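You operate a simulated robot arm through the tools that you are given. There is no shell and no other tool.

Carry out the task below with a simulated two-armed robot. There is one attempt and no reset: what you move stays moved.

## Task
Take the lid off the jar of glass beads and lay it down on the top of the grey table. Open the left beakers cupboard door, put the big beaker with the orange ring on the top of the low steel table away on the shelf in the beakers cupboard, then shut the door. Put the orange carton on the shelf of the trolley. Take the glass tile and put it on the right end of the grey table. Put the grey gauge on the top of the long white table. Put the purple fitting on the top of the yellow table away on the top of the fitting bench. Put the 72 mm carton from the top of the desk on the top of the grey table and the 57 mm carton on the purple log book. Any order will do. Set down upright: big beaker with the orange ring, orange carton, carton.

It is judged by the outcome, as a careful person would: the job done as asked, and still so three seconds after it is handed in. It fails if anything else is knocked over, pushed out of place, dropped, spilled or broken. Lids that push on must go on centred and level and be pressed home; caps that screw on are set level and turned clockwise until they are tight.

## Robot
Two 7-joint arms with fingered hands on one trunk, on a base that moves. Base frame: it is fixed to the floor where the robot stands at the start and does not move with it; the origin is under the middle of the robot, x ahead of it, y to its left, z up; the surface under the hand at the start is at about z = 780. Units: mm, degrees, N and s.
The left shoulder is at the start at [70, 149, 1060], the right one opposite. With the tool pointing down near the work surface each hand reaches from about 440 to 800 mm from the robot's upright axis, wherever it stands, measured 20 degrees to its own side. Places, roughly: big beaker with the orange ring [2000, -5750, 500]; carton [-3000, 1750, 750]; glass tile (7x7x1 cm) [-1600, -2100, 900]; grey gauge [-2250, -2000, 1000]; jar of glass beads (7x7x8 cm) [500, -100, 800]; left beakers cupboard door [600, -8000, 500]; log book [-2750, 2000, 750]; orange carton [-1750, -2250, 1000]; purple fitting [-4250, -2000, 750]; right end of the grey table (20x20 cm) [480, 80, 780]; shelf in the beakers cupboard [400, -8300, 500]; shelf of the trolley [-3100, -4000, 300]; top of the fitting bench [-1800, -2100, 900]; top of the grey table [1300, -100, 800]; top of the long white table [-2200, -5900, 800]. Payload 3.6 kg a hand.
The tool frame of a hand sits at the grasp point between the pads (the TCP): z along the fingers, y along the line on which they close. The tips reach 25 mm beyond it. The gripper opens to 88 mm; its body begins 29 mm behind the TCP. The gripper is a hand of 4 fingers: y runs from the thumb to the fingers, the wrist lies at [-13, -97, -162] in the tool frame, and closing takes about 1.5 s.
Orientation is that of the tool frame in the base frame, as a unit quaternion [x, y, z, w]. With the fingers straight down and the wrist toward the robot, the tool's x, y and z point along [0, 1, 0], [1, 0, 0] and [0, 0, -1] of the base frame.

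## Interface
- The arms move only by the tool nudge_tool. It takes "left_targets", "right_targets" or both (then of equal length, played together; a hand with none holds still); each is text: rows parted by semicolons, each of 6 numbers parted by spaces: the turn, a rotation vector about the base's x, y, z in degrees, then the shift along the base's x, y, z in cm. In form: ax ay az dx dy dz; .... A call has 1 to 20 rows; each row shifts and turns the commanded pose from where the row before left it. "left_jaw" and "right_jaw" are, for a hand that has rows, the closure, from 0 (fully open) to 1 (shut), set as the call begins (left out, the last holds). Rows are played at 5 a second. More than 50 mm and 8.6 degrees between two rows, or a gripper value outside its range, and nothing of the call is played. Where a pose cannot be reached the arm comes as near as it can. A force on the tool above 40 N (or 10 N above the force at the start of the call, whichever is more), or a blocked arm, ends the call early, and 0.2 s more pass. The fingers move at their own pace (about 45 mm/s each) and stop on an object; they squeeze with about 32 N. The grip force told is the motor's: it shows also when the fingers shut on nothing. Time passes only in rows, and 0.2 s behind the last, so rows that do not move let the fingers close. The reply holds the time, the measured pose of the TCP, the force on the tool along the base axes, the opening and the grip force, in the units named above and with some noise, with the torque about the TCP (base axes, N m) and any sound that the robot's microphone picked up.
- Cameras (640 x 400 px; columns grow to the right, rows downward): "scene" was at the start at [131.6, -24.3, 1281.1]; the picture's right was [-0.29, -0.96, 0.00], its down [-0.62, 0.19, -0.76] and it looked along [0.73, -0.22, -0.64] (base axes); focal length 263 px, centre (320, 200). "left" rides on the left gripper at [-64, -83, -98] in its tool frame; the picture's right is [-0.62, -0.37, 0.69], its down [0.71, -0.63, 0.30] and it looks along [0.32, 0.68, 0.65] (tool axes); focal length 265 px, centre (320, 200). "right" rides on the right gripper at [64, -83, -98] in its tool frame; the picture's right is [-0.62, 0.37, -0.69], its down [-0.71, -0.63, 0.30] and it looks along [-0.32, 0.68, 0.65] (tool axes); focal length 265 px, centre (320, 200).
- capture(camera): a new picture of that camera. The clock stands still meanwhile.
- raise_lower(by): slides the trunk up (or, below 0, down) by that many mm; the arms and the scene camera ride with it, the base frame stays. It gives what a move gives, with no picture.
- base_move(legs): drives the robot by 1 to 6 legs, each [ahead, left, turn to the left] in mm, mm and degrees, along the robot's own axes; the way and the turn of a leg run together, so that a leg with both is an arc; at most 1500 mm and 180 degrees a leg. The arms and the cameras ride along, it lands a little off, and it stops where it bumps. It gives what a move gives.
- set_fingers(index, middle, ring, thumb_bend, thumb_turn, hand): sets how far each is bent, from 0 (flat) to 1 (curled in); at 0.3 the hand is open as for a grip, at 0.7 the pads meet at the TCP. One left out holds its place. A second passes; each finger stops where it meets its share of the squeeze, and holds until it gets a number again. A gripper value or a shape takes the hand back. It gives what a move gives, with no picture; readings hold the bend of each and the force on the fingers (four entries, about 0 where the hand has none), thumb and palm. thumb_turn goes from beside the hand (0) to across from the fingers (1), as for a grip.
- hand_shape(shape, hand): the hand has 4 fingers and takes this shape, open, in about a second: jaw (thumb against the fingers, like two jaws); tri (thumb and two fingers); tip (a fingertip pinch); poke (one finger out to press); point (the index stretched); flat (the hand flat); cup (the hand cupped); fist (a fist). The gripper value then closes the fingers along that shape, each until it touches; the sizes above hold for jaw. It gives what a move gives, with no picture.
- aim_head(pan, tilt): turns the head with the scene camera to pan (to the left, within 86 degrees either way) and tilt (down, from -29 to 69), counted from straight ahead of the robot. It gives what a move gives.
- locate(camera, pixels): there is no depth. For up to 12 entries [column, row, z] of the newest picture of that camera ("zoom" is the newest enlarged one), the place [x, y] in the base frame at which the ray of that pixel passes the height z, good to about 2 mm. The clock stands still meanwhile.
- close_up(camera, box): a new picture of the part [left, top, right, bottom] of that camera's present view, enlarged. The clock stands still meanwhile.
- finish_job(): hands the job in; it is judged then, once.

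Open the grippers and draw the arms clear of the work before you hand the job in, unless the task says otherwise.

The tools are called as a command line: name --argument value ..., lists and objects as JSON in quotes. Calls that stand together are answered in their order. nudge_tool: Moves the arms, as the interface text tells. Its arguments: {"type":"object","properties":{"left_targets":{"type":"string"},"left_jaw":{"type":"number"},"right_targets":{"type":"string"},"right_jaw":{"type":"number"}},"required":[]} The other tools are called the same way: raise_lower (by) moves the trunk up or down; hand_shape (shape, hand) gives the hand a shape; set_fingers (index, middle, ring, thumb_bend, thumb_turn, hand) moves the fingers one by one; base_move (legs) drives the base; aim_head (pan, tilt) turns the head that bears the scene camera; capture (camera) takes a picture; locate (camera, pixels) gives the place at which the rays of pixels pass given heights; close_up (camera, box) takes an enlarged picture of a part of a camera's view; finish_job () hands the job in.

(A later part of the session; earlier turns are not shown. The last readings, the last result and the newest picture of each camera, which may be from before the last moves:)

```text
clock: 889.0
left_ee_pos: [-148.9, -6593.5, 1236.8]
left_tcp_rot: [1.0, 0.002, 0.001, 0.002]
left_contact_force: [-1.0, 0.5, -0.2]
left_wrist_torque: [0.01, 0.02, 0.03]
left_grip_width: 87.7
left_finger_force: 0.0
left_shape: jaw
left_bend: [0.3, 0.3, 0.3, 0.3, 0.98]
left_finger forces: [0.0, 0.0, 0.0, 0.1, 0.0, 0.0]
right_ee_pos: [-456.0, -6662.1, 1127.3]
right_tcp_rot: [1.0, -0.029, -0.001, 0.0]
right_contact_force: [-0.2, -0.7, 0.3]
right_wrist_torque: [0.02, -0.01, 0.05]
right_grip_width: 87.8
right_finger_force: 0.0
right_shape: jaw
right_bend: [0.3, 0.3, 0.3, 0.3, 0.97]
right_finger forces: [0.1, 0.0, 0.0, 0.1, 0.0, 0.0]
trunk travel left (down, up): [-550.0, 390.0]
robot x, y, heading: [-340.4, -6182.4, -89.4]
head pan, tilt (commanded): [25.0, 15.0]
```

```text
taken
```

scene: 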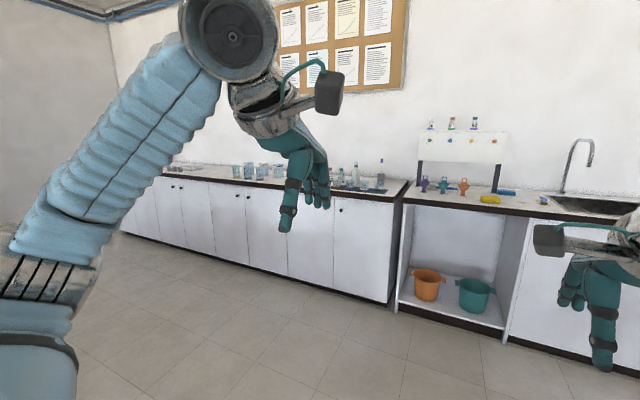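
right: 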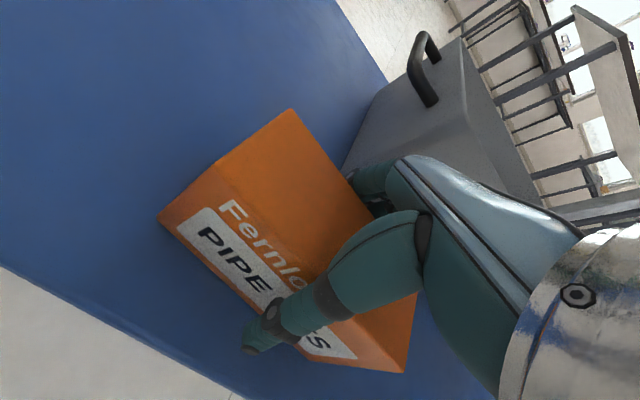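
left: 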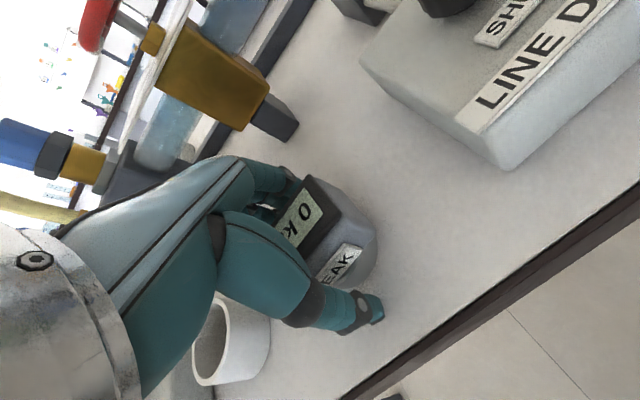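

I see base cupboards with knobs. I drive on to stand before the cupboard at about (400, −7050).

base_move --legs '[[800, 0, 0], [0, 760, 0]]'

aim_head --pan 0 --tilt 25

capture --camera "scene"

```text
clock: 909.2
left_ee_pos: [604.9, -7397.3, 1237.4]
left_tcp_rot: [1.0, 0.003, 0.0, 0.001]
left_contact_force: [0.2, -0.3, 0.5]
left_wrist_torque: [-0.02, -0.03, 0.0]
left_grip_width: 88.1
left_finger_force: 0.0
left_shape: jaw
left_bend: [0.3, 0.3, 0.3, 0.3, 0.98]
left_finger forces: [0.1, 0.1, 0.0, 0.0, 0.0, 0.0]
right_ee_pos: [302.5, -7466.5, 1125.8]
right_tcp_rot: [1.0, -0.029, -0.001, 0.001]
right_contact_force: [0.5, 0.2, 0.5]
right_wrist_torque: [-0.05, -0.03, 0.02]
right_grip_width: 87.9
right_finger_force: 0.1
right_shape: jaw
right_bend: [0.3, 0.3, 0.3, 0.3, 0.97]
right_finger forces: [0.1, 0.0, 0.0, 0.0, 0.1, 0.0]
trunk travel left (down, up): [-550.0, 390.0]
robot x, y, heading: [417.3, -6989.9, -89.5]
head pan, tilt (commanded): [25.0, 15.0]
```

```text
clock: 910.1
left_ee_pos: [607.7, -7396.1, 1236.2]
left_tcp_rot: [1.0, 0.002, 0.002, 0.001]
left_contact_force: [-0.3, -0.5, 1.1]
left_wrist_torque: [-0.01, -0.04, 0.01]
left_grip_width: 87.7
left_finger_force: 0.0
left_shape: jaw
left_bend: [0.3, 0.3, 0.3, 0.3, 0.98]
left_finger forces: [0.0, 0.1, 0.0, 0.0, 0.0, 0.0]
right_ee_pos: [301.5, -7464.9, 1126.9]
right_tcp_rot: [1.0, -0.03, -0.001, 0.002]
right_contact_force: [-0.2, -0.1, -0.2]
right_wrist_torque: [0.01, 0.01, 0.04]
right_grip_width: 87.8
right_finger_force: 0.0
right_shape: jaw
right_bend: [0.3, 0.3, 0.3, 0.3, 0.97]
right_finger forces: [0.1, 0.0, 0.1, 0.1, 0.0, 0.0]
trunk travel left (down, up): [-550.0, 390.0]
robot x, y, heading: [416.5, -6988.0, -89.7]
head pan, tilt (commanded): [0.0, 25.0]
```

```text
taken
```

scene: 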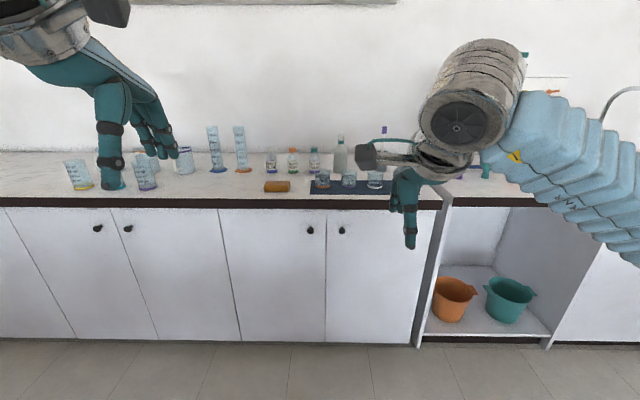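

The right pair of doors (px 222–415) is centred at x≈415; its left door has a knob at (310,230). I zoom in.

close_up --camera "scene" --box '[210, 190, 430, 350]'

locate --camera "scene" --pixels '[[310, 230, 740], [310, 230, 780], [342, 230, 740], [224, 208, 830], [326, 208, 830], [412, 210, 830], [320, 345, 0], [242, 340, 80]]'

```text
2.50 times, centred on (320, 270) of scene
```

zoom: 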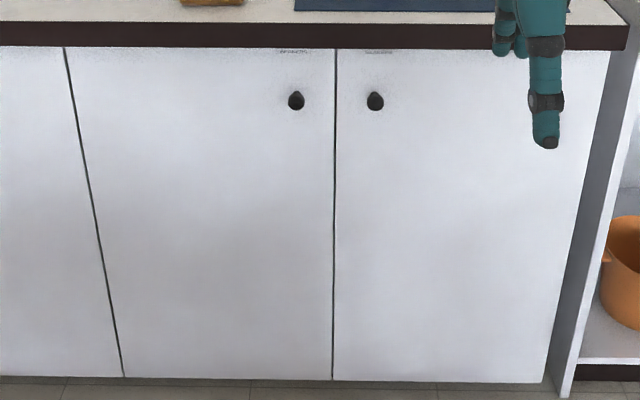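

```text
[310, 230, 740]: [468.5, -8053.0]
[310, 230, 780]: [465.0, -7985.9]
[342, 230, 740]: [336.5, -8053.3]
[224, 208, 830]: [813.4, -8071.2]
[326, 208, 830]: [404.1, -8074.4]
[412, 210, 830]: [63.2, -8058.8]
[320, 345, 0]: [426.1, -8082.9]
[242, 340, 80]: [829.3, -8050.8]
```

I lower the trunk by 300 mm to get a second viewpoint for triangulating the knob and door plane.

raise_lower --by -300

aim_head --pan 0 --tilt 15

capture --camera "scene"

close_up --camera "scene" --box '[210, 120, 430, 280]'

```text
clock: 913.1
left_ee_pos: [606.0, -7396.8, 935.9]
left_tcp_rot: [1.0, 0.003, 0.001, 0.002]
left_contact_force: [0.4, -0.2, 0.0]
left_wrist_torque: [0.01, 0.0, -0.01]
left_grip_width: 87.6
left_finger_force: 0.0
left_shape: jaw
left_bend: [0.3, 0.3, 0.3, 0.3, 0.98]
left_finger forces: [0.0, 0.0, 0.0, 0.0, 0.1, 0.1]
right_ee_pos: [302.1, -7464.7, 826.3]
right_tcp_rot: [1.0, -0.029, -0.001, 0.0]
right_contact_force: [-0.9, 0.5, -0.1]
right_wrist_torque: [0.02, -0.02, -0.03]
right_grip_width: 88.1
right_finger_force: 0.1
right_shape: jaw
right_bend: [0.3, 0.3, 0.3, 0.3, 0.97]
right_finger forces: [0.0, 0.1, 0.0, 0.0, 0.0, 0.0]
trunk travel left (down, up): [-250.0, 690.0]
robot x, y, heading: [418.5, -6989.7, -89.6]
head pan, tilt (commanded): [0.0, 25.0]
```

```text
clock: 913.8
left_ee_pos: [605.5, -7396.9, 936.4]
left_tcp_rot: [1.0, 0.002, 0.001, 0.001]
left_contact_force: [-0.4, 0.2, 0.1]
left_wrist_torque: [0.02, 0.01, 0.02]
left_grip_width: 87.8
left_finger_force: 0.1
left_shape: jaw
left_bend: [0.3, 0.3, 0.3, 0.3, 0.98]
left_finger forces: [0.0, 0.0, 0.0, 0.1, 0.0, 0.0]
right_ee_pos: [301.4, -7466.2, 826.9]
right_tcp_rot: [1.0, -0.029, -0.001, 0.001]
right_contact_force: [0.7, 0.0, 0.3]
right_wrist_torque: [0.03, -0.01, 0.0]
right_grip_width: 88.0
right_finger_force: 0.0
right_shape: jaw
right_bend: [0.3, 0.3, 0.3, 0.3, 0.97]
right_finger forces: [0.1, 0.0, 0.0, 0.0, 0.0, 0.1]
trunk travel left (down, up): [-250.0, 690.0]
robot x, y, heading: [417.5, -6988.7, -89.3]
head pan, tilt (commanded): [0.0, 15.0]
```

```text
taken
```

scene: 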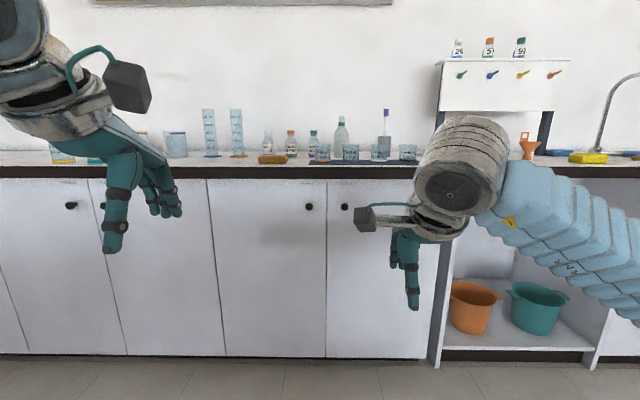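

```text
2.50 times, centred on (320, 200) of scene
```

zoom: 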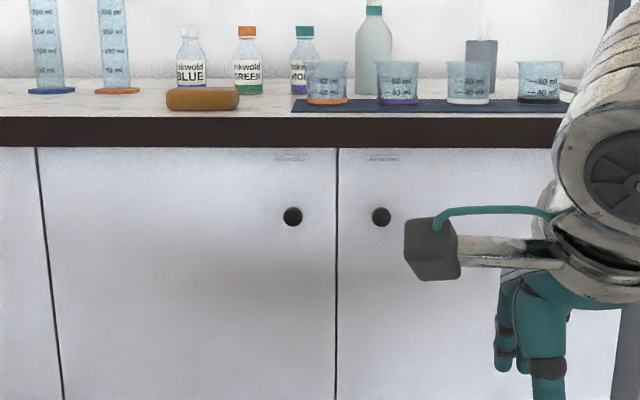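

Knob at (309.2,206.8) now. I locate it at several heights for the intersection.

locate --camera "scene" --pixels '[[309.2, 206.8, 700], [309.2, 206.8, 720], [309.2, 206.8, 740], [309.2, 206.8, 760], [222, 357, 100], [327, 180, 800], [327, 357, 100], [309.2, 206.8, 780]]'

```text
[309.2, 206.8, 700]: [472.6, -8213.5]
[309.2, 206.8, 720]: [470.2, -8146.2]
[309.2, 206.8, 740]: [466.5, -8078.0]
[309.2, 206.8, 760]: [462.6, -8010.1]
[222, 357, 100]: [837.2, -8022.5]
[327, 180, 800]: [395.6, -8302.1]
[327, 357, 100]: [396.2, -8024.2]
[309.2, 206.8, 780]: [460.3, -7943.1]
```

Knob found at (464, −8029, 755), door plane y≈−8050, hinge side x≈820. I turn the left hand to point forward (fingers above, thumb below) while extending it, for pinching the knob.

nudge_tool --left_targets "-8.2 0 0 0 -1.8 -1.65; -8.2 0 0 0 -1.8 -1.65; -8.2 0 0 0 -1.8 -1.65; -8.2 0 0 0 -1.8 -1.65; -8.2 0 0 0 -1.8 -1.65; -8.2 0 0 0 -1.8 -1.65; -8.2 0 0 0 -1.8 -1.65; -8.2 0 0 0 -1.8 -1.65; -8.2 0 0 0 -1.8 -1.65; -8.2 0 0 0 -1.8 -1.65; -8 0 0 0 -1.8 -1.6; 0 0 0 0 0 0" --left_jaw 0.35

capture --camera "scene"

capture --camera "left"

```text
clock: 916.4
left_ee_pos: [605.5, -7595.8, 756.7]
left_tcp_rot: [0.707, 0.002, -0.001, 0.707]
left_contact_force: [0.2, -0.3, -1.0]
left_wrist_torque: [-0.01, 0.01, -0.02]
left_grip_width: 57.5
left_finger_force: 0.1
left_shape: jaw
left_bend: [0.28, 0.39, 0.35, 0.61, 1.0]
left_finger forces: [0.1, 0.1, 0.1, 0.0, 0.0, 0.0]
right_ee_pos: [302.2, -7465.4, 826.8]
right_tcp_rot: [1.0, -0.028, 0.0, 0.002]
right_contact_force: [0.4, 0.3, -0.7]
right_wrist_torque: [0.0, 0.01, 0.03]
right_grip_width: 88.1
right_finger_force: 0.0
right_shape: jaw
right_bend: [0.3, 0.3, 0.3, 0.3, 0.97]
right_finger forces: [0.0, 0.0, 0.0, 0.1, 0.0, 0.0]
trunk travel left (down, up): [-250.0, 690.0]
robot x, y, heading: [419.8, -6985.6, -89.2]
head pan, tilt (commanded): [0.0, 15.0]
```

```text
taken
```

scene: 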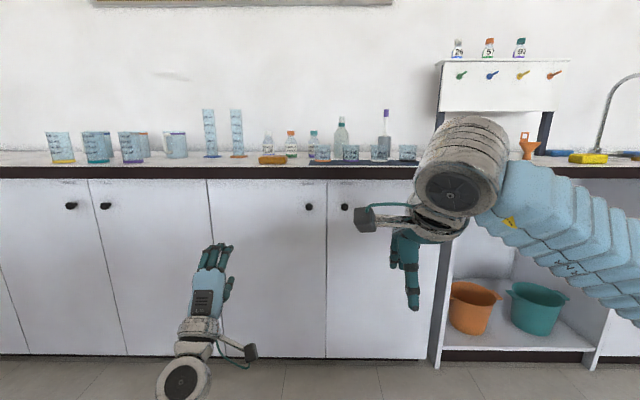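

```text
taken
```

left: 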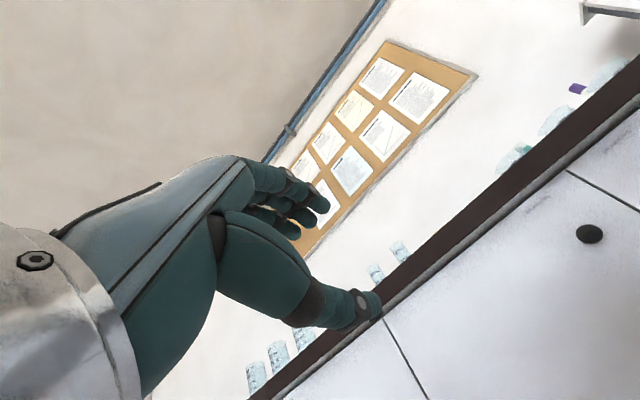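

The left hand points forward. I drive 340 mm ahead and 40 mm right, keeping the hand about 80 mm short of the door.

base_move --legs '[[335, -40, -0.6]]'

capture --camera "scene"

capture --camera "left"

```text
clock: 921.2
left_ee_pos: [557.9, -7935.7, 757.2]
left_tcp_rot: [0.707, -0.003, -0.007, 0.708]
left_contact_force: [-0.7, -0.3, 0.2]
left_wrist_torque: [0.0, 0.04, -0.02]
left_grip_width: 57.5
left_finger_force: 0.0
left_shape: jaw
left_bend: [0.28, 0.39, 0.35, 0.61, 1.0]
left_finger forces: [0.0, 0.1, 0.0, 0.0, 0.0, 0.0]
right_ee_pos: [254.7, -7801.5, 826.8]
right_tcp_rot: [0.999, -0.036, -0.001, 0.001]
right_contact_force: [-0.1, 0.3, 0.4]
right_wrist_torque: [0.02, 0.01, 0.04]
right_grip_width: 87.9
right_finger_force: 0.1
right_shape: jaw
right_bend: [0.3, 0.3, 0.3, 0.3, 0.97]
right_finger forces: [0.1, 0.0, 0.1, 0.0, 0.0, 0.0]
trunk travel left (down, up): [-250.0, 690.0]
robot x, y, heading: [378.3, -7325.2, -90.2]
head pan, tilt (commanded): [0.0, 15.0]
```

```text
taken
```

scene: 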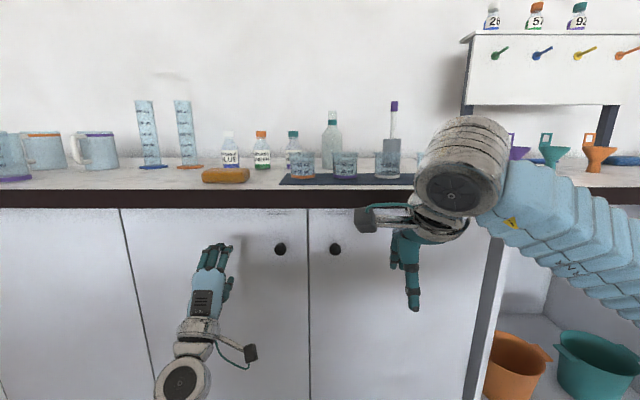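

```text
taken
```

left: 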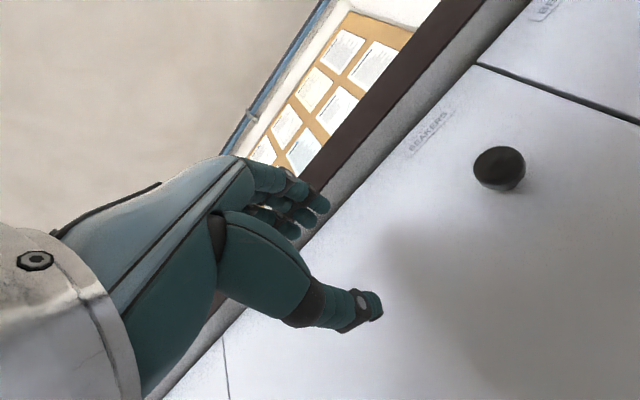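

The door is labelled BEAKERS. I triangulate the knob again: left (500,168), scene (280,249).

locate --camera "left" --pixels '[[500, 168, 740], [500, 168, 750], [500, 168, 755], [500, 168, 760], [500, 168, 770]]'

locate --camera "scene" --pixels '[[280, 249, 740], [280, 249, 750], [280, 249, 755], [280, 249, 760], [280, 249, 770]]'

close_up --camera "left" --box '[420, 100, 560, 220]'

```text
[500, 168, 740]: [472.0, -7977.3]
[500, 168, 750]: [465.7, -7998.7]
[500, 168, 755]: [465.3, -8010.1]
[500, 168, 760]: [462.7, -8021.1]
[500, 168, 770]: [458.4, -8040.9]
```

```text
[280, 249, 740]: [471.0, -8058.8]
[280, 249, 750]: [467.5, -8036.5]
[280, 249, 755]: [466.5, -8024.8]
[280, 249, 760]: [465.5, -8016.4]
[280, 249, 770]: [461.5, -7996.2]
```

```text
3.33 times, centred on (490, 160) of left
```

zoom: 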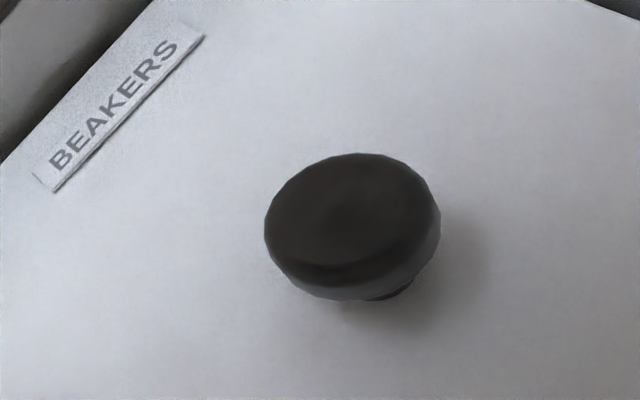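

The knob's face is at about (464.5, −8018, 758). I move the hand in front of it, then forward so the pads straddle it.

nudge_tool --left_targets "0 0 0 -3.1 0 0; 0 0 0 -3.1 0 0; 0 0 0 -3.1 0 0.1; 0 0 0 0 -2.5 0; 0 0 0 0 -2 0; 0 0 0 0 -1.5 0; 0 0 0 0 0 0" --left_jaw 0.35

capture --camera "left"

close_up --camera "scene" --box '[200, 200, 380, 335]'

```text
clock: 922.8
left_ee_pos: [465.7, -7993.4, 758.5]
left_tcp_rot: [0.707, -0.002, -0.006, 0.707]
left_contact_force: [-0.1, 0.5, 0.3]
left_wrist_torque: [-0.04, -0.02, 0.05]
left_grip_width: 57.4
left_finger_force: 0.2
left_shape: jaw
left_bend: [0.28, 0.39, 0.35, 0.61, 1.0]
left_finger forces: [0.0, 0.0, 0.0, 0.1, 0.0, 0.1]
right_ee_pos: [255.0, -7801.6, 827.0]
right_tcp_rot: [0.999, -0.036, -0.001, 0.002]
right_contact_force: [-1.3, -0.2, 0.0]
right_wrist_torque: [0.04, -0.02, -0.02]
right_grip_width: 87.7
right_finger_force: 0.0
right_shape: jaw
right_bend: [0.3, 0.3, 0.3, 0.3, 0.97]
right_finger forces: [0.1, 0.0, 0.1, 0.0, 0.0, 0.0]
trunk travel left (down, up): [-250.0, 690.0]
robot x, y, heading: [378.5, -7330.9, -90.5]
head pan, tilt (commanded): [0.0, 15.0]
```

```text
taken
```

left: 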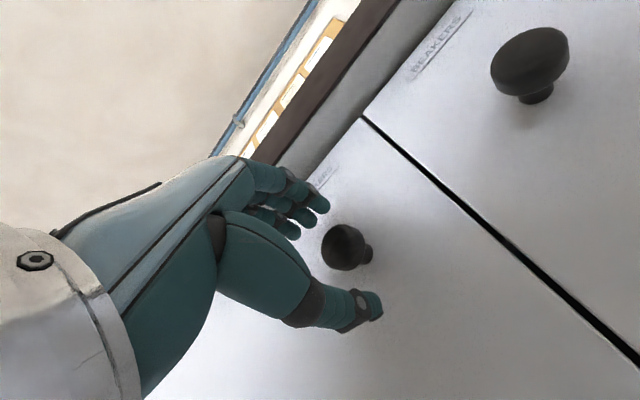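

```text
2.96 times, centred on (290, 268) of scene
```

zoom: 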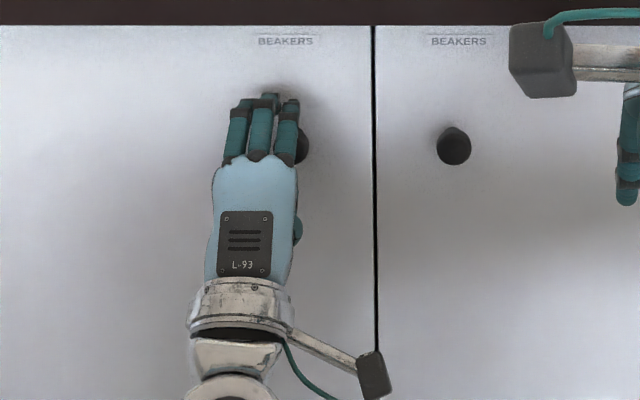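

The knob is between thumb and fingers. I go forward 17 mm in small steps.

nudge_tool --left_targets "0 0 0 0 -0.6 0; 0 0 0 0 -0.6 0; 0 0 0 0 -0.5 0; 0 0 0 0 0 0" --left_jaw 0.35

capture --camera "left"

```text
clock: 923.8
left_ee_pos: [465.3, -8012.2, 758.0]
left_tcp_rot: [0.707, -0.004, -0.007, 0.708]
left_contact_force: [0.4, 0.2, -0.7]
left_wrist_torque: [0.01, -0.02, 0.02]
left_grip_width: 57.6
left_finger_force: 0.0
left_shape: jaw
left_bend: [0.28, 0.39, 0.35, 0.61, 1.0]
left_finger forces: [0.1, 0.7, 0.0, 0.0, 0.0, 0.0]
right_ee_pos: [255.1, -7802.0, 827.7]
right_tcp_rot: [0.999, -0.035, -0.001, 0.0]
right_contact_force: [-0.4, 0.6, 0.7]
right_wrist_torque: [0.02, 0.03, 0.01]
right_grip_width: 88.2
right_finger_force: 0.1
right_shape: jaw
right_bend: [0.3, 0.3, 0.3, 0.3, 0.97]
right_finger forces: [0.0, 0.0, 0.0, 0.0, 0.1, 0.1]
trunk travel left (down, up): [-250.0, 690.0]
robot x, y, heading: [376.3, -7327.1, -90.3]
head pan, tilt (commanded): [0.0, 15.0]
```

```text
taken
```

left: 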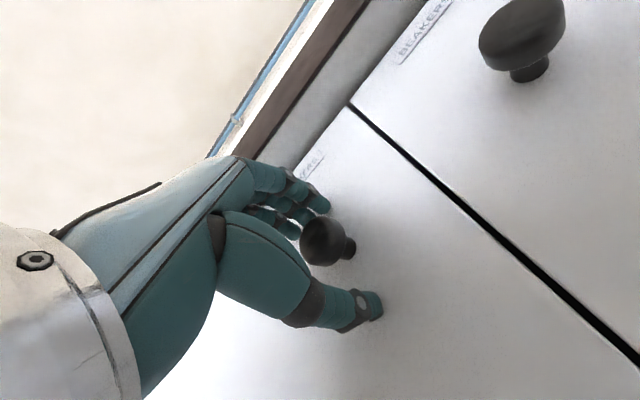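

The fingertips are just at the door. I close the hand on the knob.

nudge_tool --left_targets "0 0 0 0 0.2 0; 0 0 0 0 0 0; 0 0 0 0 0 0; 0 0 0 0 0 0; 0 0 0 0 0 0; 0 0 0 0 0 0; 0 0 0 0 0 0; 0 0 0 0 0 0" --left_jaw 1

capture --camera "left"

```text
clock: 925.6
left_ee_pos: [466.5, -8011.6, 756.5]
left_tcp_rot: [0.708, -0.002, -0.006, 0.707]
left_contact_force: [2.6, -1.7, -5.5]
left_wrist_torque: [0.05, 0.0, -0.04]
left_grip_width: 15.6
left_finger_force: 32.1
left_shape: jaw
left_bend: [0.75, 0.72, 0.7, 0.78, 1.0]
left_finger forces: [21.6, 5.2, 0.0, 0.1, 35.7, 0.0]
right_ee_pos: [254.7, -7802.6, 827.1]
right_tcp_rot: [0.999, -0.035, -0.002, 0.0]
right_contact_force: [0.4, -0.7, 0.4]
right_wrist_torque: [-0.02, 0.05, 0.01]
right_grip_width: 87.9
right_finger_force: 0.0
right_shape: jaw
right_bend: [0.3, 0.3, 0.3, 0.3, 0.97]
right_finger forces: [0.1, 0.0, 0.0, 0.1, 0.0, 0.0]
trunk travel left (down, up): [-250.0, 690.0]
robot x, y, heading: [378.2, -7326.1, -90.4]
head pan, tilt (commanded): [0.0, 15.0]
```

```text
taken
```

left: 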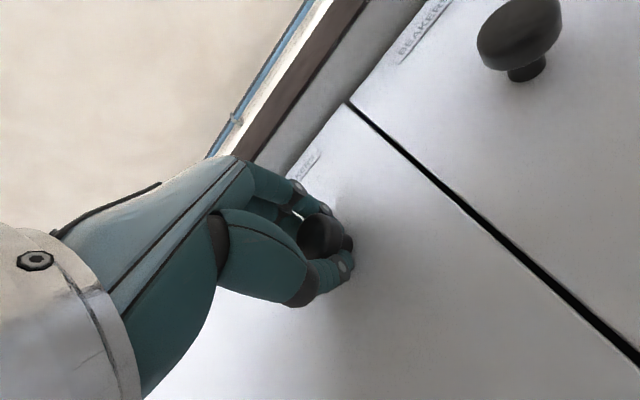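

The hand holds the knob by its stem. I pull the door open along its arc about the hinge (820, −8050), 10° first with the hand turning along.

nudge_tool --left_targets "0 0 -2.5 0.12 1.55 0; 0 0 -2.5 0.19 1.54 0; 0 0 -2.5 0.255 1.53 0; 0 0 -2.5 0.325 1.52 0; 0 0 0 0 0 0" --left_jaw 1

capture --camera "scene"

capture --camera "left"

```text
clock: 926.8
left_ee_pos: [474.9, -7948.9, 756.5]
left_tcp_rot: [0.705, -0.064, -0.068, 0.703]
left_contact_force: [9.1, -3.0, -11.2]
left_wrist_torque: [0.28, 0.05, 0.09]
left_grip_width: 16.1
left_finger_force: 32.0
left_shape: jaw
left_bend: [0.75, 0.72, 0.7, 0.78, 1.0]
left_finger forces: [18.2, 7.2, 0.0, 0.1, 44.9, 0.1]
right_ee_pos: [257.1, -7802.8, 826.6]
right_tcp_rot: [0.999, -0.036, -0.003, 0.0]
right_contact_force: [0.7, -0.5, 0.0]
right_wrist_torque: [0.01, 0.01, 0.01]
right_grip_width: 88.1
right_finger_force: 0.1
right_shape: jaw
right_bend: [0.3, 0.3, 0.3, 0.3, 0.97]
right_finger forces: [0.0, 0.1, 0.1, 0.0, 0.1, 0.0]
trunk travel left (down, up): [-250.0, 690.0]
robot x, y, heading: [373.1, -7330.6, -90.4]
head pan, tilt (commanded): [0.0, 15.0]
```

```text
taken
```

scene: 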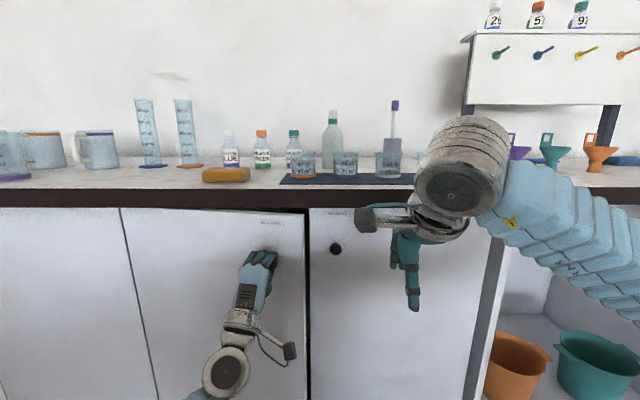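

```text
taken
```

left: 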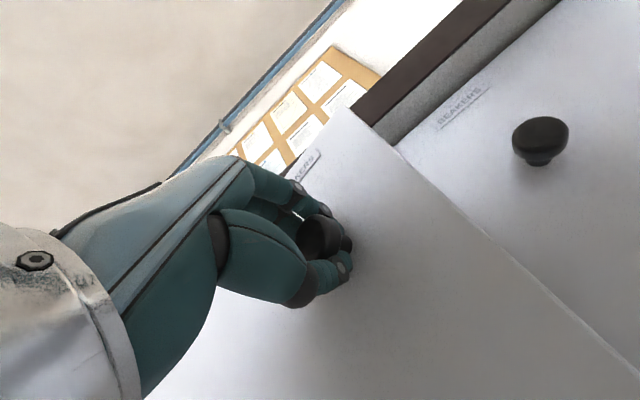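

The door swings. A side force of 9 N suggests a slightly smaller radius, so I bias the path toward +x and go on to ~30°.

nudge_tool --left_targets "0 0 -2.5 0.42 1.43 -0.05; 0 0 -2.5 0.48 1.42 -0.05; 0 0 -2.5 0.46 1.42 0; 0 0 -2.5 0.5 1.4 0; 0 0 -2.5 0.55 1.38 0; 0 0 -2.5 0.62 1.35 0; 0 0 -2.5 0.66 1.33 0; 0 0 -2.5 0.72 1.3 0; 0 0 0 0 0 0" --left_jaw 1

capture --camera "scene"

capture --camera "left"

```text
clock: 928.8
left_ee_pos: [521.8, -7842.5, 756.2]
left_tcp_rot: [0.683, -0.184, -0.19, 0.681]
left_contact_force: [17.5, -10.0, -2.7]
left_wrist_torque: [0.18, 0.21, 0.14]
left_grip_width: 16.1
left_finger_force: 32.0
left_shape: jaw
left_bend: [0.75, 0.72, 0.7, 0.78, 1.0]
left_finger forces: [22.2, 10.7, 0.0, 0.0, 39.4, 0.0]
right_ee_pos: [256.9, -7803.9, 827.3]
right_tcp_rot: [0.999, -0.035, 0.0, -0.001]
right_contact_force: [0.0, 0.7, -0.1]
right_wrist_torque: [-0.03, -0.01, -0.01]
right_grip_width: 87.8
right_finger_force: 0.1
right_shape: jaw
right_bend: [0.3, 0.3, 0.3, 0.3, 0.97]
right_finger forces: [0.0, 0.0, 0.0, 0.0, 0.0, 0.1]
trunk travel left (down, up): [-250.0, 690.0]
robot x, y, heading: [377.7, -7325.5, -90.3]
head pan, tilt (commanded): [0.0, 15.0]
```

```text
taken
```

scene: 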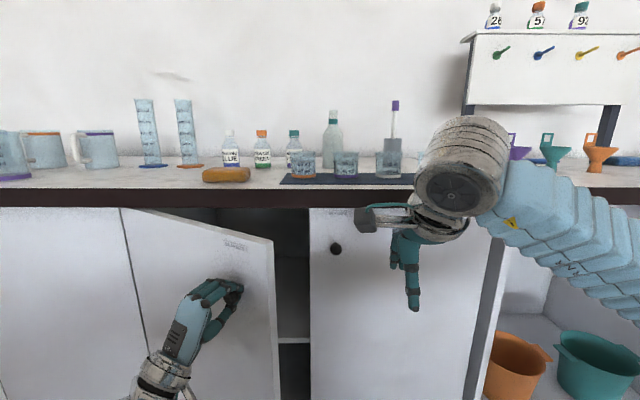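

```text
taken
```

left: 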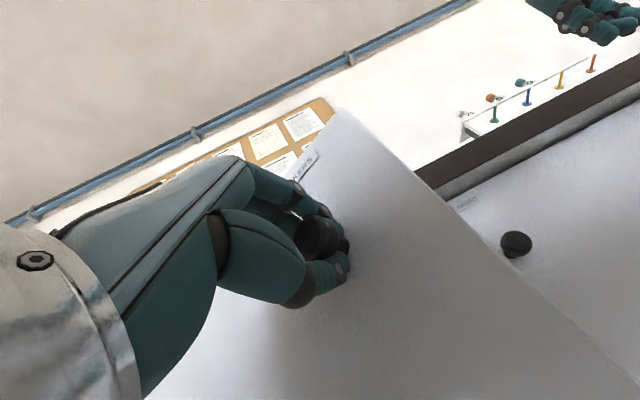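

Door at ~30°; fitting a circle to the measured points gives hinge (803, −8030), radius 338. I relieve the radial pull and continue to ~50°.

nudge_tool --left_targets "0 0 -2.5 1.2 1.0 0; 0 0 -2.5 1.05 1.05 0; 0 0 -2.5 0.95 1.13 0; 0 0 -2.5 1.0 1.09 0; 0 0 -2.5 1.04 1.045 0; 0 0 -2.5 1.09 1.0 0; 0 0 -2.5 1.13 0.95 0; 0 0 -2.5 1.17 0.9 0; 0 0 0 0 0 0" --left_jaw 1

capture --camera "scene"

```text
clock: 930.8
left_ee_pos: [534.7, -7808.4, 755.3]
left_tcp_rot: [0.664, -0.244, -0.251, 0.661]
left_contact_force: [29.1, -20.9, -13.4]
left_wrist_torque: [0.4, 0.12, 0.37]
left_grip_width: 16.2
left_finger_force: 32.2
left_shape: jaw
left_bend: [0.75, 0.73, 0.71, 0.78, 1.0]
left_finger forces: [7.0, 26.4, 4.0, 0.0, 61.4, 0.0]
left hand out of reach, approached as far as the arm can: row 4, 5, 6, 7, 8
right_ee_pos: [257.7, -7804.7, 824.9]
right_tcp_rot: [0.999, -0.036, -0.003, -0.002]
right_contact_force: [0.4, 0.8, 0.4]
right_wrist_torque: [0.03, 0.03, -0.03]
right_grip_width: 88.0
right_finger_force: 0.1
right_shape: jaw
right_bend: [0.3, 0.3, 0.3, 0.3, 0.97]
right_finger forces: [0.0, 0.0, 0.1, 0.0, 0.1, 0.1]
trunk travel left (down, up): [-250.0, 690.0]
robot x, y, heading: [379.6, -7330.0, -90.3]
head pan, tilt (commanded): [0.0, 15.0]
```

```text
taken
```

scene: 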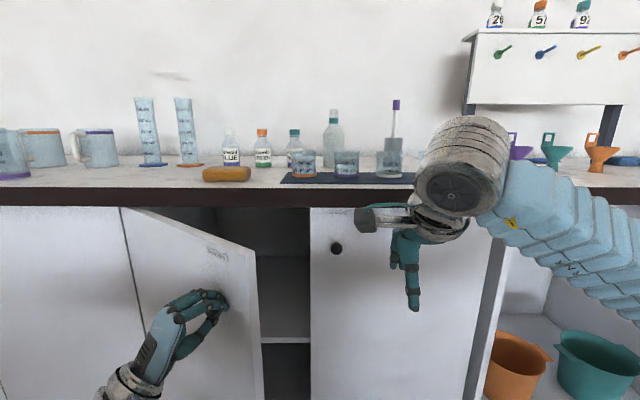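

The arm reached its limit at ~36°. I open the hand to release the knob and withdraw along the door's normal.

nudge_tool --left_targets "0 0 0 0 0 0; 0 0 0 0 0 0; 0 0 0 0 0 0; 0 0 0 0 0 0; 0 0 0 0 0 0; 0 0 0 0 0 0" --left_jaw 0.35

capture --camera "left"

capture --camera "scene"

```text
clock: 932.2
left_ee_pos: [527.3, -7802.8, 761.0]
left_tcp_rot: [0.66, -0.251, -0.252, 0.662]
left_contact_force: [0.2, -0.2, -0.3]
left_wrist_torque: [0.0, -0.01, -0.01]
left_grip_width: 56.8
left_finger_force: 0.0
left_shape: jaw
left_bend: [0.28, 0.39, 0.36, 0.62, 1.0]
left_finger forces: [0.1, 0.0, 0.0, 0.1, 0.0, 0.1]
right_ee_pos: [254.8, -7801.4, 827.1]
right_tcp_rot: [0.999, -0.036, -0.001, 0.0]
right_contact_force: [-0.2, 0.3, 0.3]
right_wrist_torque: [-0.03, 0.01, 0.01]
right_grip_width: 88.2
right_finger_force: 0.1
right_shape: jaw
right_bend: [0.3, 0.3, 0.3, 0.3, 0.97]
right_finger forces: [0.0, 0.1, 0.1, 0.1, 0.0, 0.1]
trunk travel left (down, up): [-250.0, 690.0]
robot x, y, heading: [376.0, -7328.6, -90.1]
head pan, tilt (commanded): [0.0, 15.0]
```

```text
taken
```

left: 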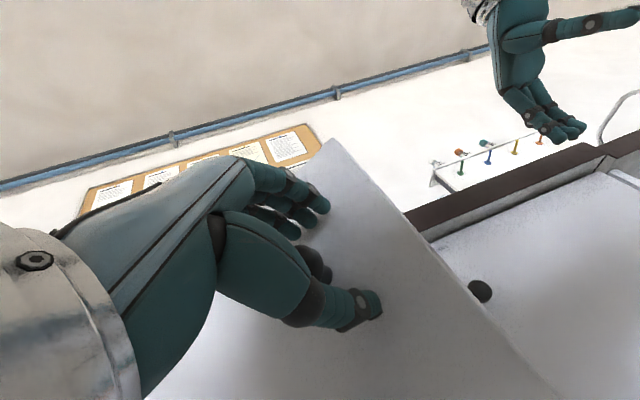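

```text
taken
```

scene: 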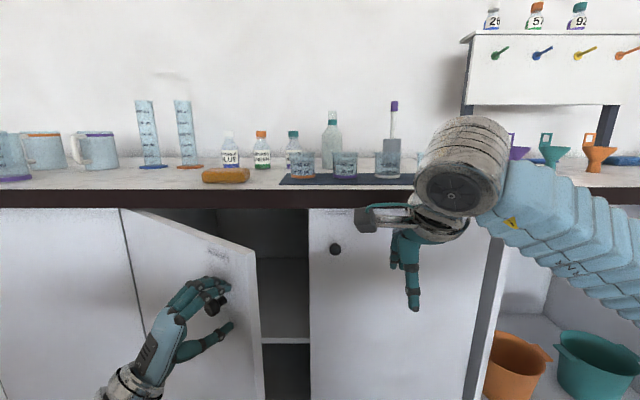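

The door stays put. I withdraw the left hand, raise it above the door's top edge, and turn it back to point down, to push the door further from inside.

nudge_tool --left_targets "0 0 0 2.2 2.5 0; 0 0 0 2.2 2.5 0; 0 0 8.3 0 1.5 2; 0 0 8.3 0 1.5 2; 0 0 8.3 0 1.5 2; 0 0 8.3 0 1.5 2; 0 0 8.3 0 1.5 2; 0 0 0 0 0 0" --left_jaw 0.35

nudge_tool --left_targets "8.2 0 0 -0.5 0 0.8; 8.2 0 0 -0.5 0 0.8; 8.2 0 0 -0.5 0 0.8; 8.2 0 0 -0.5 0 0.8; 8.2 0 0 -0.5 0 0.8; 8.2 0 0 -0.5 0 0.8; 8.2 0 0 -0.5 0 0.8; 8.2 0 0 -0.5 0 0.8; 8.2 0 0 -0.5 0 0.8; 8.2 0 0 -0.5 0 0.8; 8 0 0 -0.5 0 0; 0 0 0 0 0 0" --left_jaw 0.35

capture --camera "scene"

```text
clock: 934.0
left_ee_pos: [573.8, -7797.0, 796.5]
left_tcp_rot: [0.705, 0.0, 0.0, 0.71]
left_contact_force: [-0.9, -0.5, -0.2]
left_wrist_torque: [-0.02, -0.03, 0.01]
left_grip_width: 57.0
left_finger_force: 0.0
left_shape: jaw
left_bend: [0.28, 0.39, 0.35, 0.62, 1.0]
left_finger forces: [0.1, 0.0, 0.1, 0.0, 0.0, 0.1]
left hand out of reach, approached as far as the arm can: row 1, 2, 3, 4, 5, 6, 7
right_ee_pos: [254.1, -7801.0, 827.7]
right_tcp_rot: [0.999, -0.036, -0.001, 0.001]
right_contact_force: [-0.3, 0.0, -0.8]
right_wrist_torque: [-0.01, 0.01, 0.04]
right_grip_width: 88.1
right_finger_force: 0.0
right_shape: jaw
right_bend: [0.3, 0.3, 0.3, 0.3, 0.97]
right_finger forces: [0.0, 0.1, 0.1, 0.0, 0.0, 0.0]
trunk travel left (down, up): [-250.0, 690.0]
robot x, y, heading: [382.9, -7327.0, -90.4]
head pan, tilt (commanded): [0.0, 15.0]
```

```text
clock: 936.6
left_ee_pos: [515.4, -7825.2, 873.2]
left_tcp_rot: [1.0, 0.0, -0.001, 0.002]
left_contact_force: [-0.6, 0.5, -0.3]
left_wrist_torque: [-0.02, -0.01, -0.02]
left_grip_width: 57.3
left_finger_force: 0.0
left_shape: jaw
left_bend: [0.28, 0.39, 0.35, 0.62, 1.0]
left_finger forces: [0.0, 0.1, 0.0, 0.0, 0.1, 0.0]
left hand out of reach, approached as far as the arm can: row 1, 2
right_ee_pos: [255.0, -7801.7, 827.2]
right_tcp_rot: [0.999, -0.036, -0.001, 0.001]
right_contact_force: [-0.6, 1.0, -0.2]
right_wrist_torque: [0.01, 0.03, 0.0]
right_grip_width: 87.8
right_finger_force: 0.1
right_shape: jaw
right_bend: [0.3, 0.3, 0.3, 0.3, 0.97]
right_finger forces: [0.0, 0.0, 0.1, 0.0, 0.0, 0.0]
trunk travel left (down, up): [-250.0, 690.0]
robot x, y, heading: [375.5, -7325.0, -90.1]
head pan, tilt (commanded): [0.0, 15.0]
```

```text
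taken
```

scene: 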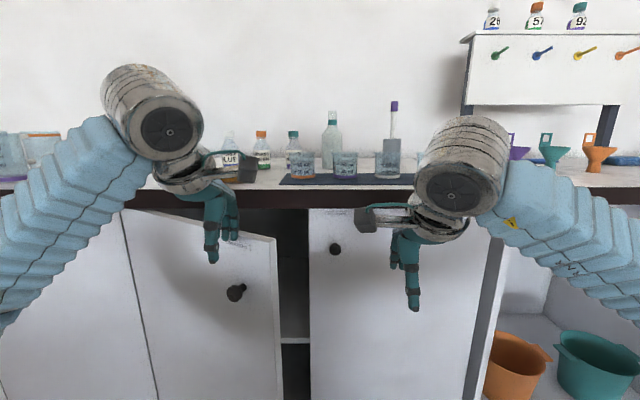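

The door stands at about 30° with its free edge at px (277,240). I locate its top corner before going round it.

locate --camera "scene" --pixels '[[277, 240, 830], [277, 240, 820], [122, 208, 830], [309, 208, 830], [295, 340, 480], [295, 340, 500], [295, 340, 460]]'

close_up --camera "scene" --box '[180, 180, 360, 400]'

```text
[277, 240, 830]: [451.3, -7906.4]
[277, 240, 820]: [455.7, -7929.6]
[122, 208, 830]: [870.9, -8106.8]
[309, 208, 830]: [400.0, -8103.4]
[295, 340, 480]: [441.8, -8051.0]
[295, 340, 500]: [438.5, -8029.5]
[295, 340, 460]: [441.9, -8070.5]
```

```text
1.82 times, centred on (270, 290) of scene
```

zoom: 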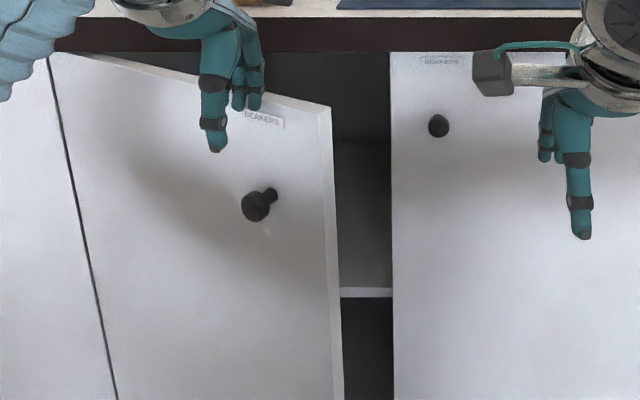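

Door at ~27°, free edge at (444, −7862), top z≈845. I carry the left hand over and around the edge to (390, −7965), close it, and lower it to z≈755 inside the door.

nudge_tool --left_targets "0 0 0 0 0 3; 0 0 0 -2.5 -2.8 0; 0 0 0 -2.5 -2.8 0; 0 0 0 -2.5 -2.8 0; 0 0 0 -2.5 -2.8 0; 0 0 0 -2.5 -2.8 0; 0 0 0 0 0 0; 0 0 0 0 0 0" --left_jaw 1

capture --camera "scene"

capture --camera "left"

```text
clock: 938.4
left_ee_pos: [391.1, -7963.0, 905.1]
left_tcp_rot: [1.0, -0.001, 0.0, 0.004]
left_contact_force: [-0.4, -0.1, 0.5]
left_wrist_torque: [-0.01, 0.0, -0.01]
left_grip_width: 0.2
left_finger_force: 32.1
left_shape: jaw
left_bend: [0.7, 0.7, 0.7, 0.38, 1.0]
left_finger forces: [0.0, 0.0, 0.1, 0.0, 0.0, 0.0]
right_ee_pos: [255.7, -7801.2, 827.7]
right_tcp_rot: [0.999, -0.036, -0.001, 0.001]
right_contact_force: [-0.2, 0.4, -0.6]
right_wrist_torque: [-0.01, -0.01, -0.01]
right_grip_width: 87.8
right_finger_force: 0.0
right_shape: jaw
right_bend: [0.3, 0.3, 0.3, 0.3, 0.97]
right_finger forces: [0.0, 0.1, 0.0, 0.1, 0.0, 0.0]
trunk travel left (down, up): [-250.0, 690.0]
robot x, y, heading: [380.0, -7330.7, -90.2]
head pan, tilt (commanded): [0.0, 15.0]
```

```text
taken
```

scene: 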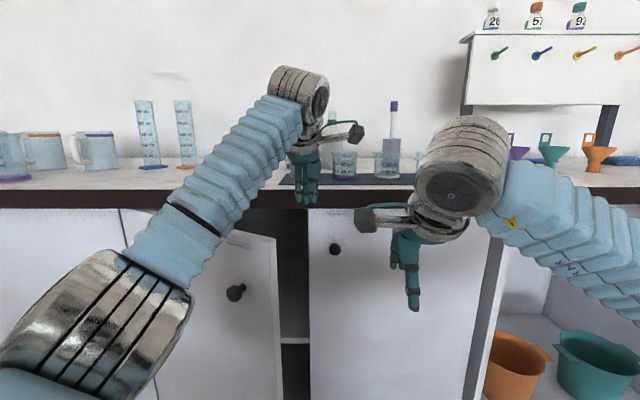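

```text
taken
```

left: 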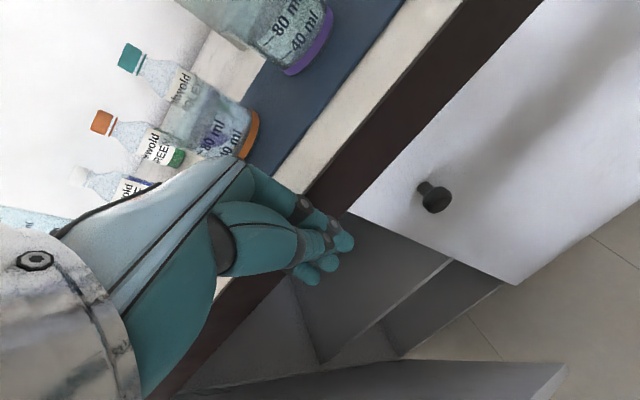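

I check the counter's front edge position from the left camera before lowering.

locate --camera "left" --pixels '[[347, 212, 845], [347, 212, 830], [460, 0, 900], [400, 75, 900], [545, 0, 845], [435, 198, 757], [520, 284, 100], [565, 368, 100]]'

locate --camera "scene" --pixels '[[330, 187, 900], [330, 187, 880], [330, 207, 845], [330, 207, 855]]'

```text
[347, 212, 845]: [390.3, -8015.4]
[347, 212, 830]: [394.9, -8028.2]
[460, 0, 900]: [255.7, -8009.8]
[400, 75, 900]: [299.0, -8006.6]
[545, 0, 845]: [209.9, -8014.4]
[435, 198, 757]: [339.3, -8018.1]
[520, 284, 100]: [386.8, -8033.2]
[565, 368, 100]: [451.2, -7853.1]
```

```text
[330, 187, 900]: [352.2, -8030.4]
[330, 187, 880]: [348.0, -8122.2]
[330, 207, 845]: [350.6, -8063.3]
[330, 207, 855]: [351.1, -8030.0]
```

Counter front is at y≈−8006 (z 858–905). I shift 1.5 cm toward me for clearance and lower the closed hand to z≈755.

nudge_tool --left_targets "0 0 0 0 1.5 0; 0 0 0 0 0 -4; 0 0 0 0 0 -4; 0 0 0 0 0 -4; 0 0 0 0 0 -3; 0 0 0 0 0 0" --left_jaw 1

capture --camera "left"

capture --camera "scene"

```text
clock: 939.8
left_ee_pos: [392.4, -7947.8, 754.3]
left_tcp_rot: [1.0, 0.0, 0.0, 0.003]
left_contact_force: [0.1, 0.3, -0.3]
left_wrist_torque: [-0.03, -0.05, -0.01]
left_grip_width: 0.0
left_finger_force: 31.8
left_shape: jaw
left_bend: [0.7, 0.7, 0.7, 0.4, 1.0]
left_finger forces: [0.1, 0.0, 0.0, 0.1, 0.1, 0.0]
right_ee_pos: [255.6, -7801.1, 828.0]
right_tcp_rot: [0.999, -0.036, -0.001, 0.001]
right_contact_force: [1.2, 0.7, 0.7]
right_wrist_torque: [0.01, 0.02, -0.01]
right_grip_width: 88.1
right_finger_force: 0.1
right_shape: jaw
right_bend: [0.3, 0.3, 0.3, 0.3, 0.97]
right_finger forces: [0.1, 0.0, 0.0, 0.1, 0.0, 0.0]
trunk travel left (down, up): [-250.0, 690.0]
robot x, y, heading: [379.8, -7327.3, -90.4]
head pan, tilt (commanded): [0.0, 15.0]
```

```text
taken
```

left: 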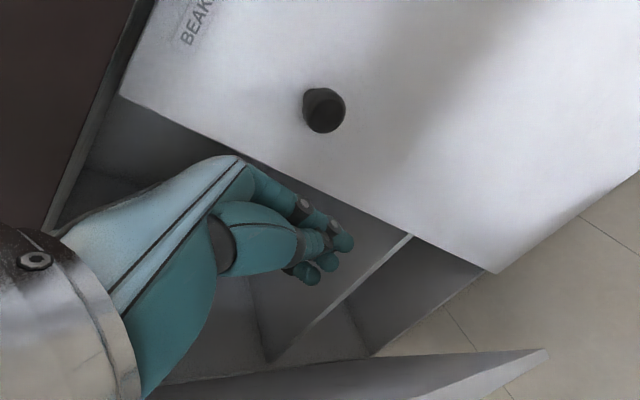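

```text
taken
```

scene: 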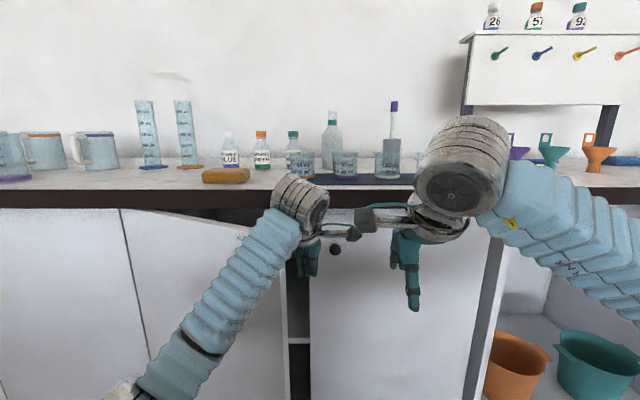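

The left forearm would lie in the door's way when pushing outward, so I use the right hand instead. I lift the left hand out and draw it back and up.

nudge_tool --left_targets "0 0 0 0 0 4; 0 0 0 0 0 4; 0 0 0 0 0 4; 0 0 0 0 0 4; 0 0 0 1 3 3; 0 0 0 2 4 2; 0 0 0 2 4 2; 0 0 0 2 4 2; 0 0 0 2 4 2; 0 0 0 2 4 2; 0 0 0 2 3 2" --left_jaw 0

capture --camera "scene"

capture --camera "right"

```text
clock: 942.2
left_ee_pos: [522.5, -7689.3, 1064.7]
left_tcp_rot: [1.0, -0.001, -0.001, 0.004]
left_contact_force: [0.2, 0.6, -0.7]
left_wrist_torque: [0.01, 0.01, -0.01]
left_grip_width: 87.8
left_finger_force: 0.0
left_shape: jaw
left_bend: [0.3, 0.3, 0.3, 0.3, 0.98]
left_finger forces: [0.0, 0.0, 0.0, 0.0, 0.1, 0.0]
right_ee_pos: [255.2, -7800.3, 828.1]
right_tcp_rot: [0.999, -0.036, 0.0, 0.002]
right_contact_force: [0.1, 0.9, -0.3]
right_wrist_torque: [-0.01, -0.01, 0.01]
right_grip_width: 87.9
right_finger_force: 0.0
right_shape: jaw
right_bend: [0.3, 0.3, 0.3, 0.3, 0.97]
right_finger forces: [0.0, 0.0, 0.0, 0.1, 0.0, 0.1]
trunk travel left (down, up): [-250.0, 690.0]
robot x, y, heading: [377.8, -7326.5, -90.4]
head pan, tilt (commanded): [0.0, 15.0]
```

```text
taken
```

scene: 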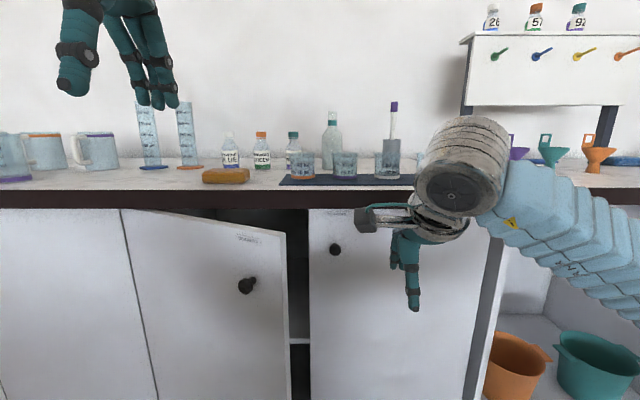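

```text
taken
```

right: 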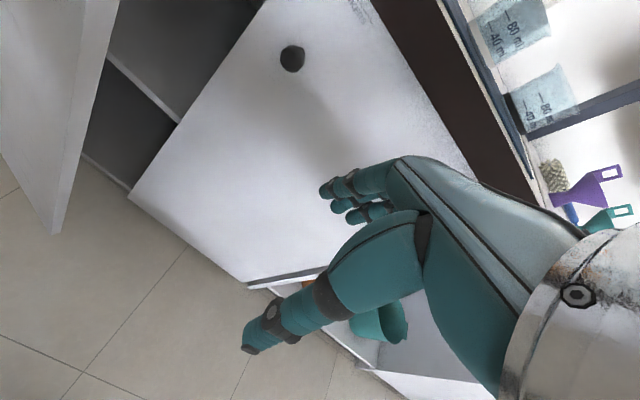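

The door seems to drift closed a little. I wait two seconds in place and compare.

nudge_tool --right_targets "0 0 0 0 0 0; 0 0 0 0 0 0; 0 0 0 0 0 0; 0 0 0 0 0 0; 0 0 0 0 0 0; 0 0 0 0 0 0; 0 0 0 0 0 0; 0 0 0 0 0 0; 0 0 0 0 0 0; 0 0 0 0 0 0; 0 0 0 0 0 0; 0 0 0 0 0 0; 0 0 0 0 0 0; 0 0 0 0 0 0; 0 0 0 0 0 0" --right_jaw 1

capture --camera "scene"

```text
clock: 945.4
left_ee_pos: [521.9, -7690.5, 1065.1]
left_tcp_rot: [1.0, -0.001, 0.0, 0.003]
left_contact_force: [-0.2, 0.4, -0.8]
left_wrist_torque: [0.02, 0.0, 0.0]
left_grip_width: 87.7
left_finger_force: 0.1
left_shape: jaw
left_bend: [0.3, 0.3, 0.3, 0.3, 0.98]
left_finger forces: [0.1, 0.0, 0.1, 0.0, 0.1, 0.0]
right_ee_pos: [255.7, -7801.3, 827.3]
right_tcp_rot: [0.999, -0.035, -0.001, 0.001]
right_contact_force: [-0.9, -0.8, -0.2]
right_wrist_torque: [-0.04, -0.02, -0.05]
right_grip_width: 0.0
right_finger_force: 32.2
right_shape: jaw
right_bend: [0.7, 0.7, 0.7, 0.4, 1.0]
right_finger forces: [0.1, 0.1, 0.0, 0.1, 0.1, 0.1]
trunk travel left (down, up): [-250.0, 690.0]
robot x, y, heading: [378.8, -7330.6, -90.5]
head pan, tilt (commanded): [0.0, 15.0]
```

```text
taken
```

scene: 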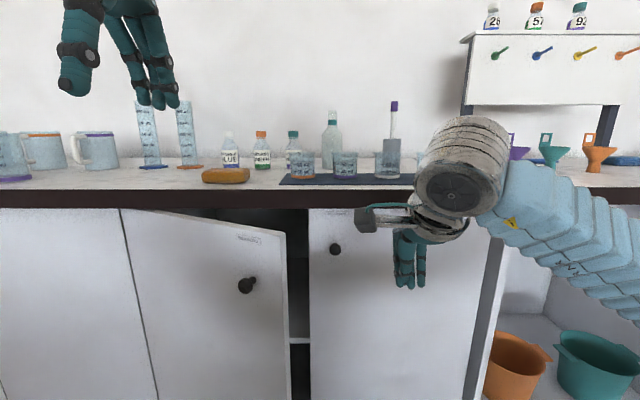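

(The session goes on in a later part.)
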